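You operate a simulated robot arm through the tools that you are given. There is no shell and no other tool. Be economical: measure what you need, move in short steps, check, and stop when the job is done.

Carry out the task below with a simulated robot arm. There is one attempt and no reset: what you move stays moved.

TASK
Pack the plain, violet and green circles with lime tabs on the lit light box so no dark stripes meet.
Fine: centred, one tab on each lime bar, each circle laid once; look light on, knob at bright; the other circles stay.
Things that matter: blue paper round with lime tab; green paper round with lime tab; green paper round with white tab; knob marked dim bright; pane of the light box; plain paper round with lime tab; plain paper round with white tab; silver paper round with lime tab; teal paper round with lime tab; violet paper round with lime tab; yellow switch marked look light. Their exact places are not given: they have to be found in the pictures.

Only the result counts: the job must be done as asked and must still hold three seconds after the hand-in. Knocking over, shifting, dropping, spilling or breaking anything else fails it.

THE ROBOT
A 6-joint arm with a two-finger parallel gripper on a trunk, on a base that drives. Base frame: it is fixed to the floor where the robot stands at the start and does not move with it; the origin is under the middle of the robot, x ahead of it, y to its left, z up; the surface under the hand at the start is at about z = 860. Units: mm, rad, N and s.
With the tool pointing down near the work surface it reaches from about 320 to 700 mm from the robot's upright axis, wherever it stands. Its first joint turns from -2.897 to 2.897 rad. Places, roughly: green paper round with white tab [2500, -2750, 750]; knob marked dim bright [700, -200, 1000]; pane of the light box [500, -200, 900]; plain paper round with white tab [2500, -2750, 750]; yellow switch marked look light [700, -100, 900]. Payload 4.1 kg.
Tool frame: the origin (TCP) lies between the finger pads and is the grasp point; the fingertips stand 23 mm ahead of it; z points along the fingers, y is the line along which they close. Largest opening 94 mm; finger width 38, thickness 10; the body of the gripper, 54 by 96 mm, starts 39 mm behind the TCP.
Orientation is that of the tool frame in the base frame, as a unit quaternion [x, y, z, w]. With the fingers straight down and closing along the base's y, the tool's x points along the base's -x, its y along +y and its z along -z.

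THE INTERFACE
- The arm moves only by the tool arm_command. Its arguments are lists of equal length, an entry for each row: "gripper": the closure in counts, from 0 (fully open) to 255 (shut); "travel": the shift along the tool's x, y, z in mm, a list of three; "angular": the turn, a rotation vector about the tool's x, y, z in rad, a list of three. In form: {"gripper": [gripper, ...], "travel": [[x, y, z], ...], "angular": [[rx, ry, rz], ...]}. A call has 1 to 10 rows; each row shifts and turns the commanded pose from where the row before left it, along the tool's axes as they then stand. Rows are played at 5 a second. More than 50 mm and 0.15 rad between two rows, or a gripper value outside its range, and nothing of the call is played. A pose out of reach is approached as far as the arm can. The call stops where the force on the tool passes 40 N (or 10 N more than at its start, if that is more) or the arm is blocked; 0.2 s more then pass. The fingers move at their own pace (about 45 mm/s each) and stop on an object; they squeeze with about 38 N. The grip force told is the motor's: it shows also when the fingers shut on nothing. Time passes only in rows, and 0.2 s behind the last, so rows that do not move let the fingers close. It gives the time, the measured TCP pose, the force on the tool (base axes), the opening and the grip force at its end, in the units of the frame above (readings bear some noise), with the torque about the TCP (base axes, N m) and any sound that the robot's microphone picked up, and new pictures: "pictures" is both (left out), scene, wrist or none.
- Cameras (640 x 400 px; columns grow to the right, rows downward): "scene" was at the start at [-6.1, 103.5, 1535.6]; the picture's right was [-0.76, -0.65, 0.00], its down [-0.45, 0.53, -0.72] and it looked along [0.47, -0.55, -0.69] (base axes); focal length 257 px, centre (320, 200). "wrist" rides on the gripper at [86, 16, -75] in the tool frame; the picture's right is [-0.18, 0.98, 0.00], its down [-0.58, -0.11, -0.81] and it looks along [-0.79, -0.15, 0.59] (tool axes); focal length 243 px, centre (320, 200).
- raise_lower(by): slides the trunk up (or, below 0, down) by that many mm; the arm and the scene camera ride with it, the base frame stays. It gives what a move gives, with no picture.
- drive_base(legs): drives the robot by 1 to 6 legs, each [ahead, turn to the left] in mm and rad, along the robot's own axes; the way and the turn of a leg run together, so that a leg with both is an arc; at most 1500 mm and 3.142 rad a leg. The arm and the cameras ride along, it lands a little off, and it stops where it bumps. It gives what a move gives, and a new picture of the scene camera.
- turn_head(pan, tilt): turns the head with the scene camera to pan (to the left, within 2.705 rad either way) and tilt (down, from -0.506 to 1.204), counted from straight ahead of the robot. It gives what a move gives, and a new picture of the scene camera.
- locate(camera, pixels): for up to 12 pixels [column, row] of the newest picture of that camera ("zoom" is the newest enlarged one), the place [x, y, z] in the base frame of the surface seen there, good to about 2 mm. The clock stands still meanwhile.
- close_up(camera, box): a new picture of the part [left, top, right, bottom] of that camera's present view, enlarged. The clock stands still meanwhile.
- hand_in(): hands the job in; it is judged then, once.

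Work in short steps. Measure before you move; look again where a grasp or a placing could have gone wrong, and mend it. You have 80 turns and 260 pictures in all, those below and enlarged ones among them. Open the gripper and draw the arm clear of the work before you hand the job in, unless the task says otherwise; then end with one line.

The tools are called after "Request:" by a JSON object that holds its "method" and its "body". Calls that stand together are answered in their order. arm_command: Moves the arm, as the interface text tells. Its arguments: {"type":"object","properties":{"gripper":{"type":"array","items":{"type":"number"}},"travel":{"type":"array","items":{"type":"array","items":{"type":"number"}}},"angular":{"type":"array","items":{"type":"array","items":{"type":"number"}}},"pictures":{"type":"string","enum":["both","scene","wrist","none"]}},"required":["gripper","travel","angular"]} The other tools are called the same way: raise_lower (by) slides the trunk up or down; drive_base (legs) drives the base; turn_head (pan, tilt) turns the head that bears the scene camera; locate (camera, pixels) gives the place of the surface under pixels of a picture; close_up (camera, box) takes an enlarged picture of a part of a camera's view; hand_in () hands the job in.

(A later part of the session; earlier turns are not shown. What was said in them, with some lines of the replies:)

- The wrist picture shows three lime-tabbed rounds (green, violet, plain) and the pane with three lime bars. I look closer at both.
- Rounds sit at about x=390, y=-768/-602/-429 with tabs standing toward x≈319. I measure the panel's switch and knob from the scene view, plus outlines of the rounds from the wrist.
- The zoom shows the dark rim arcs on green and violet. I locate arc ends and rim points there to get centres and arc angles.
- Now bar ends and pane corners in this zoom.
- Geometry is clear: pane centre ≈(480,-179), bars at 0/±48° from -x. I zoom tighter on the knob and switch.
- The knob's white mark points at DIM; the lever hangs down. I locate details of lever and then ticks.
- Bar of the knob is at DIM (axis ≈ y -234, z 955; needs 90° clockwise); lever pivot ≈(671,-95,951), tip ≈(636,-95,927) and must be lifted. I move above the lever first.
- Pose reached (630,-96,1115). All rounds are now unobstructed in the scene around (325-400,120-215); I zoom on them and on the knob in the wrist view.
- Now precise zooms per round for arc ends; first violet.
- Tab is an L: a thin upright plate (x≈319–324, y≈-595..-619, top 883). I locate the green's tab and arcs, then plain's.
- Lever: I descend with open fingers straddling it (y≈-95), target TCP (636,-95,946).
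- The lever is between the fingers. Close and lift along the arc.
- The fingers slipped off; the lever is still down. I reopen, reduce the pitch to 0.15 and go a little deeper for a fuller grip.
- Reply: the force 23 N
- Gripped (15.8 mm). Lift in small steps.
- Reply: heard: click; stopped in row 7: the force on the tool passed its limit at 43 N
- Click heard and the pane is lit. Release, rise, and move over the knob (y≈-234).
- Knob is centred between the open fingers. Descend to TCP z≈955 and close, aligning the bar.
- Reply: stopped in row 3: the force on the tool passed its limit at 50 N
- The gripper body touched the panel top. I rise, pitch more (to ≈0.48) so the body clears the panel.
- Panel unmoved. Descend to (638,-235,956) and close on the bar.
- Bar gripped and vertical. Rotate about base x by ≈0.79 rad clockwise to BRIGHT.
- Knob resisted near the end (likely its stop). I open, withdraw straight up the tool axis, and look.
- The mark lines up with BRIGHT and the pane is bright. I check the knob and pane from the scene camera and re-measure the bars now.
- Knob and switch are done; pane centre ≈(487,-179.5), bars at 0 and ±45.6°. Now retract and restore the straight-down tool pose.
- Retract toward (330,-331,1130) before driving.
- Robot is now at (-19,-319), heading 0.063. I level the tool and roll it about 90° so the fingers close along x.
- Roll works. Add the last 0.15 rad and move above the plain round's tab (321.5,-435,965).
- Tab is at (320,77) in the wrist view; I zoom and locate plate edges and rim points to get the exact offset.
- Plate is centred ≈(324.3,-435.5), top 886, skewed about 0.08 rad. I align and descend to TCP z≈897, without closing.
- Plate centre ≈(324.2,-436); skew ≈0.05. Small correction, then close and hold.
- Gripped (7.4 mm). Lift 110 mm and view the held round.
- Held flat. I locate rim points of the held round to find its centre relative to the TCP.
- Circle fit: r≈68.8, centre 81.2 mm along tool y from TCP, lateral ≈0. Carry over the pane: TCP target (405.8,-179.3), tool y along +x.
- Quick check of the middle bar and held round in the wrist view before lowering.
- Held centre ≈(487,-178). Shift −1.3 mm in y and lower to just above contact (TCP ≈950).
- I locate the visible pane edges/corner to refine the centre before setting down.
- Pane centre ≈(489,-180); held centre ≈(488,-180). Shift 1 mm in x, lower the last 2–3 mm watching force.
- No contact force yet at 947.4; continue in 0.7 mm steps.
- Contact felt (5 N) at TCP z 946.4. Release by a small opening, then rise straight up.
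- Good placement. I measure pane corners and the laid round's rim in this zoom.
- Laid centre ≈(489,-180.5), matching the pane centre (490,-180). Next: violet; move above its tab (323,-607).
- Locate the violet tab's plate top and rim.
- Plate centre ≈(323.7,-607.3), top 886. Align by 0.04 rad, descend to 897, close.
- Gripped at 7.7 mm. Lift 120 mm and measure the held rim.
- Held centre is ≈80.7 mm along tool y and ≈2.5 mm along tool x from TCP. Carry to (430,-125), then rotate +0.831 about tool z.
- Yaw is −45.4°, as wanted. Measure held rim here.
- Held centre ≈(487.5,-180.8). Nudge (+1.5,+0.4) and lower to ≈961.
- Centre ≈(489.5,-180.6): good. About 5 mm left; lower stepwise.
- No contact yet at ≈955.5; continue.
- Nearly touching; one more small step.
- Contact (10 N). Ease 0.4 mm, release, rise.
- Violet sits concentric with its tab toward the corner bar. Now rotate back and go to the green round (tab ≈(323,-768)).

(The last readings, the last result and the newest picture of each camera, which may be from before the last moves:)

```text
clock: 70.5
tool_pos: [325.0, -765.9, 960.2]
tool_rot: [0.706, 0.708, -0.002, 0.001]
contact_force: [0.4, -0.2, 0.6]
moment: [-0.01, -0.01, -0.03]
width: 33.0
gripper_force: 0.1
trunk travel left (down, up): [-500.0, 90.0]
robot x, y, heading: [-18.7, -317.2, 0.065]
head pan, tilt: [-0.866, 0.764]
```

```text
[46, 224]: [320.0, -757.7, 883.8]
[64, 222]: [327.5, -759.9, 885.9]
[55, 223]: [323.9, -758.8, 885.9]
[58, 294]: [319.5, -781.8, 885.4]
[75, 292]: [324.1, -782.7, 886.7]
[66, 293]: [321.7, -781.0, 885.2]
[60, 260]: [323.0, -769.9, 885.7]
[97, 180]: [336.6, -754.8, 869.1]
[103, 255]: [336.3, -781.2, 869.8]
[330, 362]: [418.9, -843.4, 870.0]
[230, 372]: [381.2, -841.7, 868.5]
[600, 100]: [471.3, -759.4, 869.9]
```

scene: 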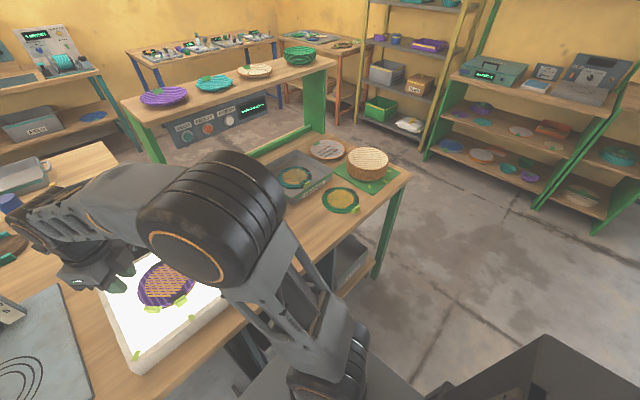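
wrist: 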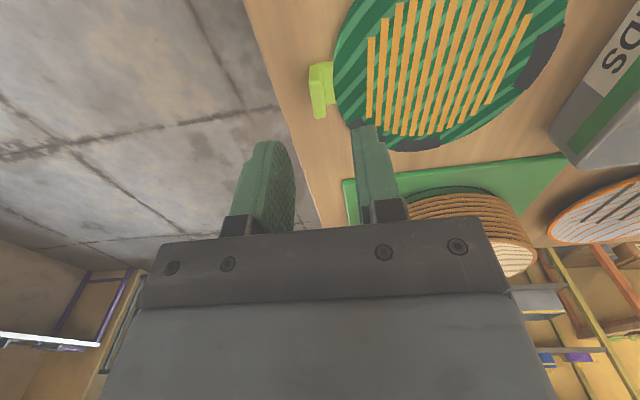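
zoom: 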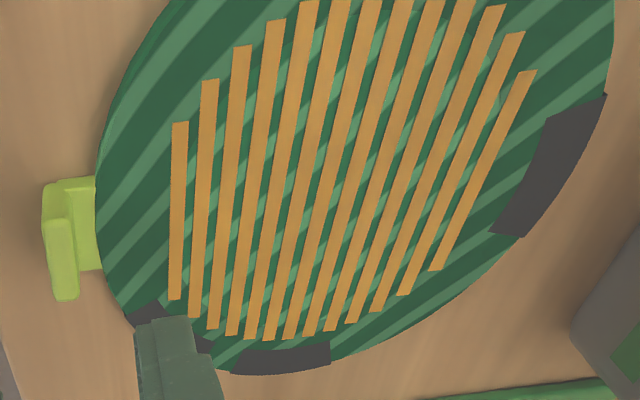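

Plate centre ≈(322.7,-770.2), skewed ≈−0.05. Align, descend, close.

Request:
{"method": "arm_command", "body": {"gripper": [165, 165, 165, 165, 220, 255, 255, 255], "travel": [[-3.5, -1.8, 0], [0, 0, 35], [0, 0, 28], [0, 0, 0], [0, 0, 0], [0, 0, 0], [0, 0, 0], [0, 0, 0]], "angular": [[0, 0, 0.05], [0, 0, 0], [0, 0, 0], [0, 0, 0], [0, 0, 0], [0, 0, 0], [0, 0, 0], [0, 0, 0]], "pictures": "wrist"}}

Request:
{"method": "close_up", "body": {"camera": "wrist", "box": [240, 60, 440, 240]}}

```text
clock: 72.3
tool_pos: [325.1, -772.0, 899.6]
tool_rot: [0.724, 0.69, -0.002, 0.002]
contact_force: [0.3, 0.3, 0.4]
moment: [0.02, 0.01, -0.02]
width: 7.5
gripper_force: 38.3
trunk travel left (down, up): [-500.0, 90.0]
robot x, y, heading: [-16.2, -317.6, 0.062]
head pan, tilt: [-0.866, 0.764]
```

wrist: 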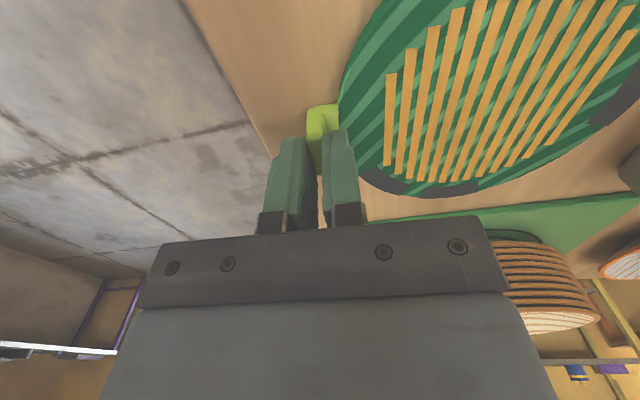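

```text
2.22 times, centred on (340, 150) of wrist
```

zoom: 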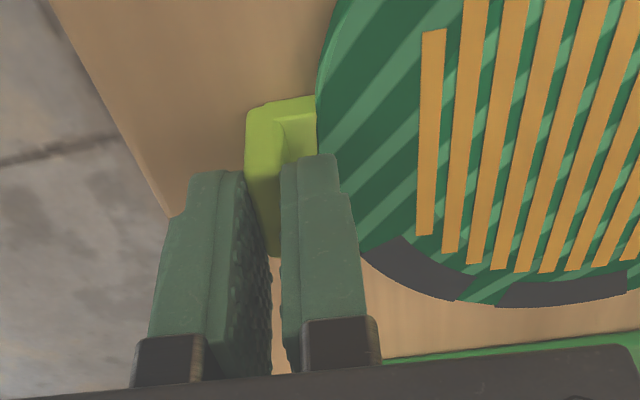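

Gripped. Lift and measure the held rim.

Request:
{"method": "arm_command", "body": {"gripper": [255, 255, 255, 255, 255], "travel": [[0, 0, -15], [0, 0, -35], [0, 0, -40], [0, 0, -35], [0, 0, 0]], "angular": [[0, 0, 0], [0, 0, 0], [0, 0, 0], [0, 0, 0], [0, 0, 0]], "pictures": "wrist"}}

Request:
{"method": "close_up", "body": {"camera": "wrist", "box": [280, 0, 640, 225]}}

Request:
{"method": "locate", "body": {"camera": "zoom", "pixels": [[110, 190], [165, 325], [240, 347], [330, 340], [400, 320], [450, 300], [135, 110], [160, 70], [190, 25], [300, 345], [120, 150]]}}

```text
clock: 73.5
tool_pos: [323.1, -769.8, 1022.9]
tool_rot: [0.724, 0.69, -0.002, 0.002]
contact_force: [0.1, 0.2, 0.4]
moment: [0.02, 0.02, -0.03]
width: 7.4
gripper_force: 38.3
trunk travel left (down, up): [-500.0, 90.0]
robot x, y, heading: [-18.4, -315.6, 0.065]
head pan, tilt: [-0.866, 0.764]
```

wrist: 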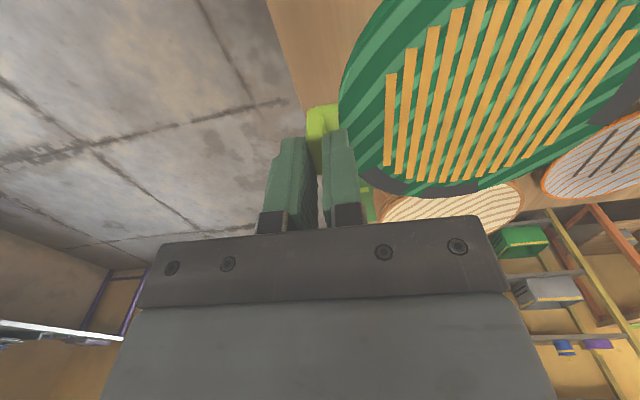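

```text
1.78 times, centred on (460, 112) of wrist
```

zoom: 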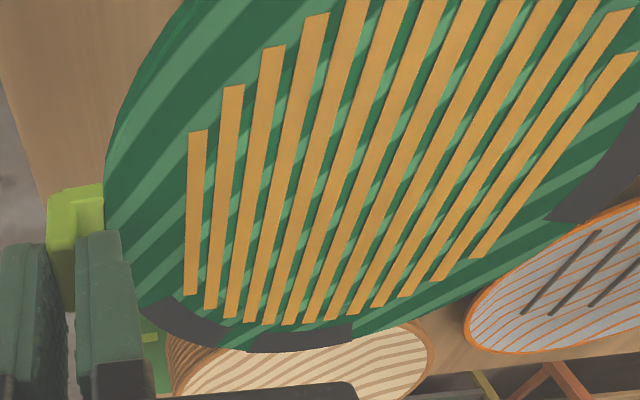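

```text
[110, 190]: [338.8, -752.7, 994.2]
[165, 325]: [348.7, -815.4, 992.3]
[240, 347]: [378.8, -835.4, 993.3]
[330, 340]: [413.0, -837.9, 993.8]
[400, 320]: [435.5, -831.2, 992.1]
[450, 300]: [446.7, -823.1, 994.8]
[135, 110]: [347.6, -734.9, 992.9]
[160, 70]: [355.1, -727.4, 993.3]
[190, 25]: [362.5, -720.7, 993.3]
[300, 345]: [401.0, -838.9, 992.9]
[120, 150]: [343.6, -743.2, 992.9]
```

Centre ≈80.7 mm along tool y, +2.4 mm along tool x. Carry toward TCP (433.8,-239.4), then rotate −0.837 about tool z.

Request:
{"method": "arm_command", "body": {"gripper": [255, 255, 255, 255, 255, 255, 255, 255, 255, 255], "travel": [[48.7, 7.7, 0], [48.7, 7.7, 0], [48.7, 7.7, 0], [48.7, 7.7, 0], [48.7, 7.7, 0], [48.7, 7.7, 0], [48.7, 7.7, 0], [48.7, 7.7, 0], [48.7, 7.7, 0], [48.7, 7.7, 0]], "angular": [[0, 0, 0], [0, 0, 0], [0, 0, 0], [0, 0, 0], [0, 0, 0], [0, 0, 0], [0, 0, 0], [0, 0, 0], [0, 0, 0], [0, 0, 0]], "pictures": "none"}}

Request:
{"method": "arm_command", "body": {"gripper": [255, 255, 255, 255, 255, 255, 255, 255], "travel": [[48.7, 7.8, 0], [0, 0, 0], [0, 0, 0], [0, 0, 0], [0, 0, 0], [0, 0, 0], [0, 0, 0], [0, 0, 0]], "angular": [[0, 0, 0], [0, 0, -0.1395], [0, 0, -0.1395], [0, 0, -0.1395], [0, 0, -0.1395], [0, 0, -0.1395], [0, 0, -0.1395], [0, 0, 0]]}}

Request:
{"method": "close_up", "body": {"camera": "wrist", "box": [220, 0, 640, 225]}}

Request:
{"method": "locate", "body": {"camera": "zoom", "pixels": [[184, 205], [193, 160], [215, 100], [245, 55], [270, 325], [300, 328], [350, 323], [400, 311], [440, 299], [490, 278], [230, 308], [560, 242]]}}

```text
clock: 75.7
tool_pos: [426.6, -288.6, 1019.3]
tool_rot: [0.724, 0.69, -0.001, 0.002]
contact_force: [-0.9, -0.3, 0.3]
moment: [-0.01, 0.02, -0.03]
width: 7.6
gripper_force: 37.6
trunk travel left (down, up): [-500.0, 90.0]
robot x, y, heading: [-20.7, -317.3, 0.069]
head pan, tilt: [-0.866, 0.764]
```

```text
clock: 77.5
tool_pos: [435.7, -237.8, 1020.0]
tool_rot: [0.38, 0.925, -0.002, 0.002]
contact_force: [0.5, 0.0, 0.6]
moment: [0.01, 0.0, 0.0]
width: 7.7
gripper_force: 38.0
trunk travel left (down, up): [-500.0, 90.0]
robot x, y, heading: [-17.7, -315.1, 0.07]
head pan, tilt: [-0.866, 0.764]
```

scene: 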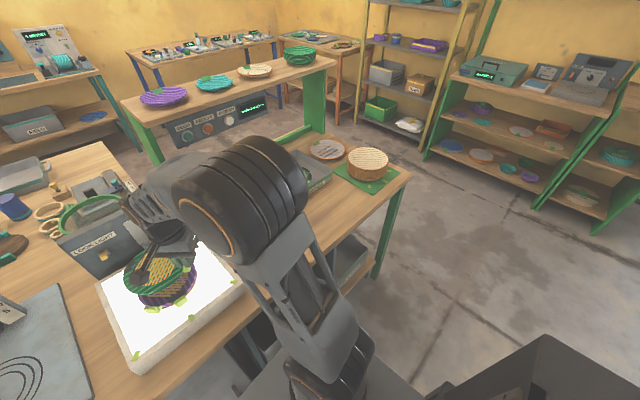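
wrist: 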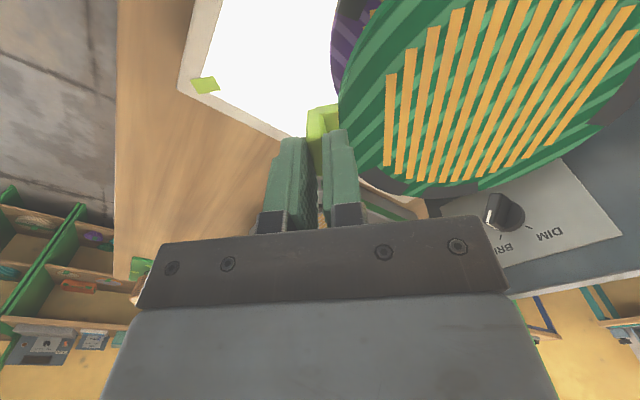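

```text
1.52 times, centred on (430, 112) of wrist
```

zoom: 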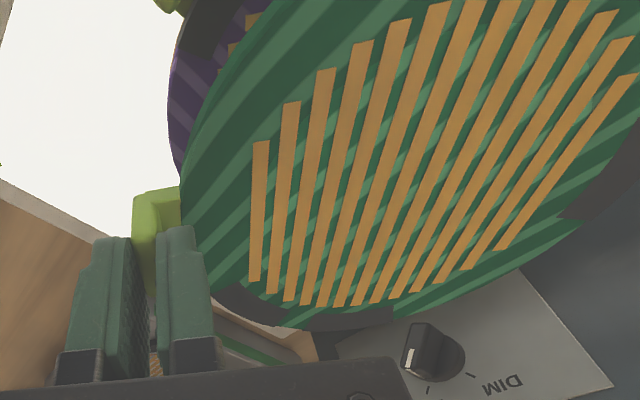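

```text
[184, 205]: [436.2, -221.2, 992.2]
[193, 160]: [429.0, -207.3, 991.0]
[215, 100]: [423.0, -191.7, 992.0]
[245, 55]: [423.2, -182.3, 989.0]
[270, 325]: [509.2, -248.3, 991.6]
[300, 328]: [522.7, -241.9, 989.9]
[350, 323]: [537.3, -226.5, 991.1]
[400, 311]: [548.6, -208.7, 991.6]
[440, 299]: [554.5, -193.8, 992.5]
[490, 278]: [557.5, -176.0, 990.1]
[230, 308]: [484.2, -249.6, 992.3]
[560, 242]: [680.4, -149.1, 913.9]
```

Held centre ≈(490,-181.5), yaw +45.3°. Nudge and lower to ≈971.

Request:
{"method": "arm_command", "body": {"gripper": [255, 255, 255, 255, 255], "travel": [[1.3, 0.1, 15], [0, 0, 16], [0, 0, 12], [0, 0, 5], [0, 0, 0]], "angular": [[0, 0, 0], [0, 0, 0], [0, 0, 0], [0, 0, 0], [0, 0, 0]], "pictures": "none"}}

Request:
{"method": "close_up", "body": {"camera": "wrist", "box": [220, 0, 640, 225]}}

Request:
{"method": "locate", "body": {"camera": "zoom", "pixels": [[184, 205], [193, 160], [215, 100], [245, 55], [270, 325], [300, 328], [350, 323], [400, 311], [440, 299], [490, 278], [230, 308]]}}

```text
clock: 78.7
tool_pos: [432.8, -237.8, 972.1]
tool_rot: [0.381, 0.925, -0.003, 0.0]
contact_force: [-0.3, -0.6, 0.2]
moment: [0.01, 0.02, 0.0]
width: 7.5
gripper_force: 38.4
trunk travel left (down, up): [-500.0, 90.0]
robot x, y, heading: [-17.4, -319.3, 0.07]
head pan, tilt: [-0.866, 0.764]
```

```text
1.52 times, centred on (430, 112) of wrist
```

zoom: 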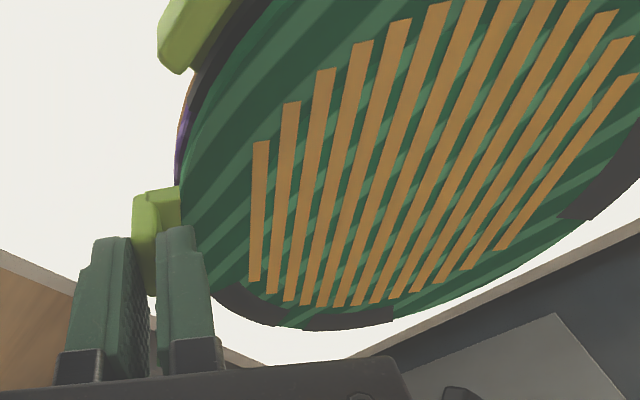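

```text
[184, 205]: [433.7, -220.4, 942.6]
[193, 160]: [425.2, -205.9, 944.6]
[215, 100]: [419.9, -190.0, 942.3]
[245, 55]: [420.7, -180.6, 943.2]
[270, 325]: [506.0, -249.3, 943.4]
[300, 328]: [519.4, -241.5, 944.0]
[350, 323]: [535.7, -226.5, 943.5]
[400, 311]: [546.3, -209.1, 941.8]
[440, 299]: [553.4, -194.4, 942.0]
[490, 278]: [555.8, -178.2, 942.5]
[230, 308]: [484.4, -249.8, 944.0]
```

Centre ≈(488.2,-181.5); nudge +1.2 mm along tool y and lower the remaining ~6 mm stepwise.

Request:
{"method": "arm_command", "body": {"gripper": [255, 255, 255, 255, 255], "travel": [[0, 1.2, 0], [0, 0, 2], [0, 0, 1.5], [0, 0, 1], [0, 0, 0]], "angular": [[0, 0, 0], [0, 0, 0], [0, 0, 0], [0, 0, 0], [0, 0, 0]], "pictures": "none"}}

Request:
{"method": "arm_command", "body": {"gripper": [255, 255], "travel": [[0, 0, 0.8], [0, 0, 0]], "angular": [[0, 0, 0], [0, 0, 0]], "pictures": "none"}}

Request:
{"method": "arm_command", "body": {"gripper": [255, 255], "travel": [[0, 0, 0.7], [0, 0, 0]], "angular": [[0, 0, 0], [0, 0, 0]], "pictures": "none"}}

```text
clock: 79.9
tool_pos: [435.5, -236.8, 968.0]
tool_rot: [0.381, 0.925, -0.002, 0.002]
contact_force: [0.4, 1.5, -0.1]
moment: [0.0, 0.01, -0.03]
width: 7.5
gripper_force: 38.2
trunk travel left (down, up): [-500.0, 90.0]
robot x, y, heading: [-18.0, -315.8, 0.068]
head pan, tilt: [-0.866, 0.764]
```

```text
clock: 80.5
tool_pos: [433.7, -236.6, 967.5]
tool_rot: [0.382, 0.924, -0.003, 0.001]
contact_force: [0.6, 0.6, -1.5]
moment: [-0.01, 0.0, -0.01]
width: 7.7
gripper_force: 38.0
trunk travel left (down, up): [-500.0, 90.0]
robot x, y, heading: [-19.4, -316.7, 0.065]
head pan, tilt: [-0.866, 0.764]
```

```text
clock: 81.1
tool_pos: [434.4, -236.4, 967.1]
tool_rot: [0.381, 0.925, -0.003, 0.0]
contact_force: [-0.2, 0.5, -0.5]
moment: [-0.01, 0.0, 0.01]
width: 7.3
gripper_force: 37.9
trunk travel left (down, up): [-500.0, 90.0]
robot x, y, heading: [-16.8, -319.1, 0.065]
head pan, tilt: [-0.866, 0.764]
```

No contact yet (z≈966.5); continue with small steps.

Request:
{"method": "arm_command", "body": {"gripper": [255, 255], "travel": [[0, 0, 0.9], [0, 0, 0]], "angular": [[0, 0, 0], [0, 0, 0]], "pictures": "none"}}

Request:
{"method": "arm_command", "body": {"gripper": [255, 255], "travel": [[0, 0, 0.6], [0, 0, 0]], "angular": [[0, 0, 0], [0, 0, 0]], "pictures": "none"}}

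```text
clock: 81.7
tool_pos: [435.4, -237.4, 965.4]
tool_rot: [0.381, 0.925, -0.002, 0.001]
contact_force: [0.1, 1.2, -0.2]
moment: [0.0, -0.04, 0.0]
width: 7.4
gripper_force: 38.0
trunk travel left (down, up): [-500.0, 90.0]
robot x, y, heading: [-19.3, -317.9, 0.069]
head pan, tilt: [-0.866, 0.764]
```

```text
clock: 82.3
tool_pos: [435.1, -238.1, 965.0]
tool_rot: [0.381, 0.925, -0.002, 0.001]
contact_force: [-0.7, -0.2, 3.1]
moment: [0.02, 0.0, 0.04]
width: 7.5
gripper_force: 38.1
trunk travel left (down, up): [-500.0, 90.0]
robot x, y, heading: [-17.4, -317.6, 0.067]
head pan, tilt: [-0.866, 0.764]
```

Contact (3 N). One check of the rim position before letting go.

Request:
{"method": "close_up", "body": {"camera": "wrist", "box": [220, 0, 640, 225]}}

Request:
{"method": "locate", "body": {"camera": "zoom", "pixels": [[184, 205], [193, 160], [215, 100], [245, 55], [270, 325], [300, 328], [350, 323], [400, 311], [440, 299], [490, 278], [230, 308]]}}

```text
1.52 times, centred on (430, 112) of wrist
```

zoom: 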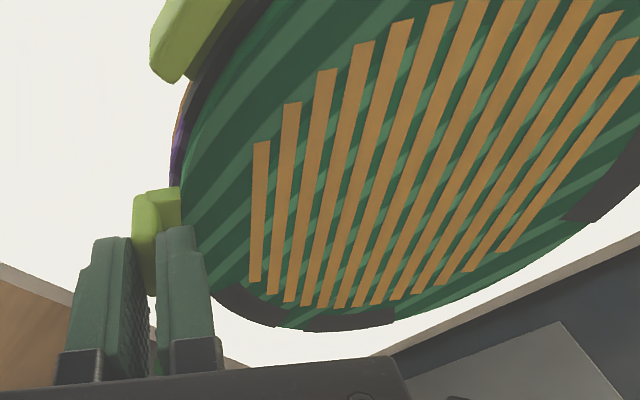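

```text
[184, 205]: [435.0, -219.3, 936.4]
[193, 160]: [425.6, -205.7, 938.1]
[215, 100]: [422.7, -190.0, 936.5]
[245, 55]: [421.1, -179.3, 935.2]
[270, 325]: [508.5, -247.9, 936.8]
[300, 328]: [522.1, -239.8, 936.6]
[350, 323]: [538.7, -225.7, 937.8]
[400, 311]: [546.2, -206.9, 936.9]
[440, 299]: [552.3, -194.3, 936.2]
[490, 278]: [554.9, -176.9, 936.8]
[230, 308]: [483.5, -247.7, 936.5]
```

Centre ≈(489,-180). Release and rise.

Request:
{"method": "arm_command", "body": {"gripper": [190, 190, 190, 190, 190, 190, 190, 190], "travel": [[0, 0, 0], [0, 0, 0], [0, 0, -8], [0, 0, -15], [0, 0, -30], [0, 0, -40], [0, 0, -30], [0, 0, 0]], "angular": [[0, 0, 0], [0, 0, 0], [0, 0, 0], [0, 0, 0], [0, 0, 0], [0, 0, 0], [0, 0, 0], [0, 0, 0]], "pictures": "none"}}

Request:
{"method": "arm_command", "body": {"gripper": [100, 100, 100, 100, 100, 100, 100, 100], "travel": [[0, -40, -20], [0, -40, 0], [0, -40, 0], [-30, -30, 0], [-40, -20, 0], [-40, 0, 0], [-40, 0, 0], [0, 0, 0]], "angular": [[0, 0, 0], [0, 0, 0], [0, 0, 0], [0, 0, 0], [0, 0, 0], [0, 0, 0], [0, 0, 0], [0, 0, 0]]}}

Request:
{"method": "close_up", "body": {"camera": "scene", "box": [50, 190, 290, 380]}}

```text
clock: 84.1
tool_pos: [433.6, -236.2, 1091.6]
tool_rot: [0.381, 0.925, -0.003, 0.001]
contact_force: [-0.2, -0.6, 0.2]
moment: [0.0, -0.04, -0.02]
width: 24.2
gripper_force: 0.1
trunk travel left (down, up): [-500.0, 90.0]
robot x, y, heading: [-19.8, -315.5, 0.063]
head pan, tilt: [-0.866, 0.764]
```

```text
clock: 85.9
tool_pos: [421.8, -462.7, 1110.0]
tool_rot: [0.381, 0.925, -0.002, 0.001]
contact_force: [0.2, 0.3, -0.1]
moment: [-0.01, 0.04, -0.03]
width: 57.2
gripper_force: 0.1
trunk travel left (down, up): [-500.0, 90.0]
robot x, y, heading: [-19.3, -316.2, 0.061]
head pan, tilt: [-0.866, 0.764]
```

scene: 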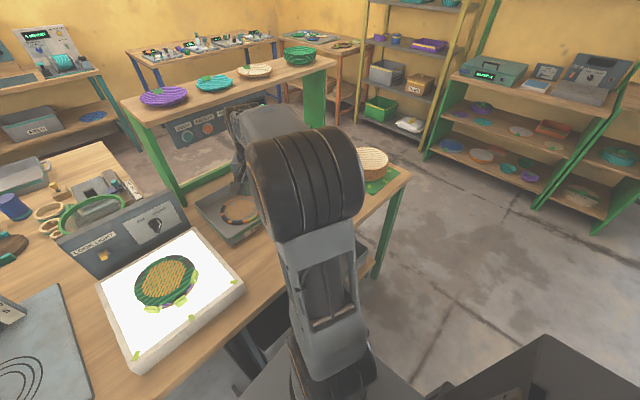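
wrist: 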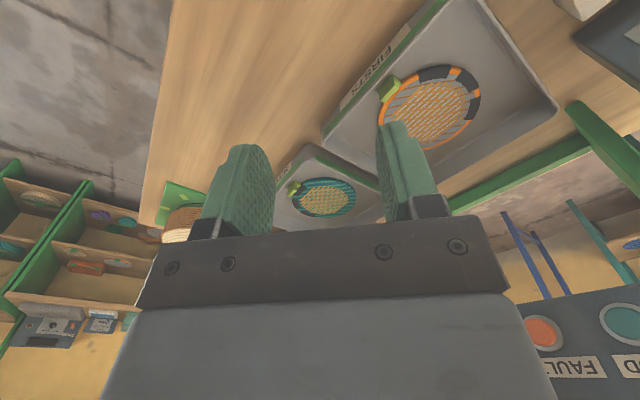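

```text
2.11 times, centred on (170, 285) of scene
```

zoom: 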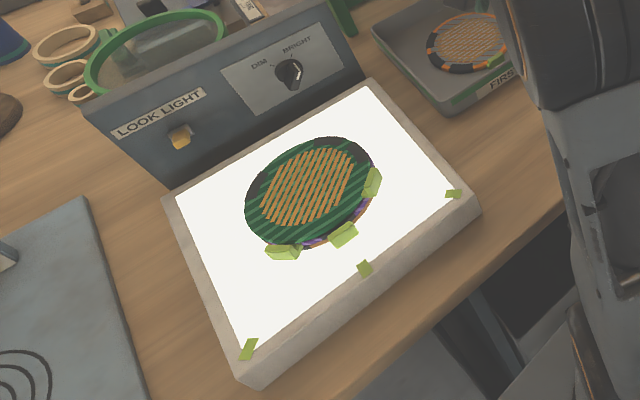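

The stack sits centred with tabs toward the three bars. A tighter look at the stack and knob.

Request:
{"method": "close_up", "body": {"camera": "scene", "box": [120, 240, 216, 330]}}

Request:
{"method": "locate", "body": {"camera": "zoom", "pixels": [[170, 289], [345, 240], [435, 105], [120, 130], [280, 60], [430, 140], [200, 260], [330, 205]]}}

Request:
{"method": "close_up", "body": {"camera": "scene", "box": [80, 195, 190, 275]}}

```text
4.44 times, centred on (168, 285) of scene
```

zoom: 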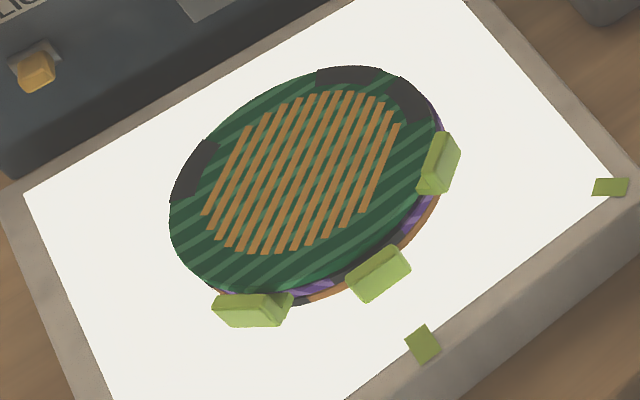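

```text
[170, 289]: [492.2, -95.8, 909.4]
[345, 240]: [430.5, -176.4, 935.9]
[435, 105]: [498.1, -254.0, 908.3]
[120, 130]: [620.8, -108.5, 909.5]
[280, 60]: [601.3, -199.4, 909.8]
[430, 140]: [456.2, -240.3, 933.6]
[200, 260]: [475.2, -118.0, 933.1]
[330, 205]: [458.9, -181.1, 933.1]
```

```text
5.00 times, centred on (135, 235) of scene
```

zoom: 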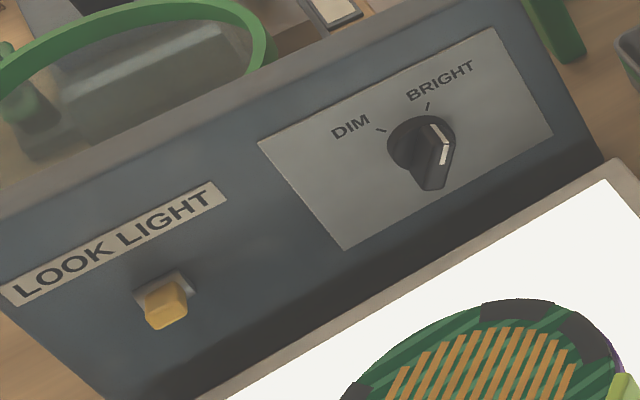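

All is in place: light on, knob at BRIGHT, stack concentric, tabs on the three bars, arm clear and open. Hand in.

Request:
{"method": "hand_in", "body": {}}

```text
The job is handed in.
```

I handed the job in: the plain, violet and green lime-tab circles are stacked centred on the lit pane. Each tab points at its own lime bar and no dark stripes meet. The look light is on, the knob is at bright, and I left the other circles alone. The tabs line up with the bars but don't reach them, because the bars lie farther out than the circles' tabs.
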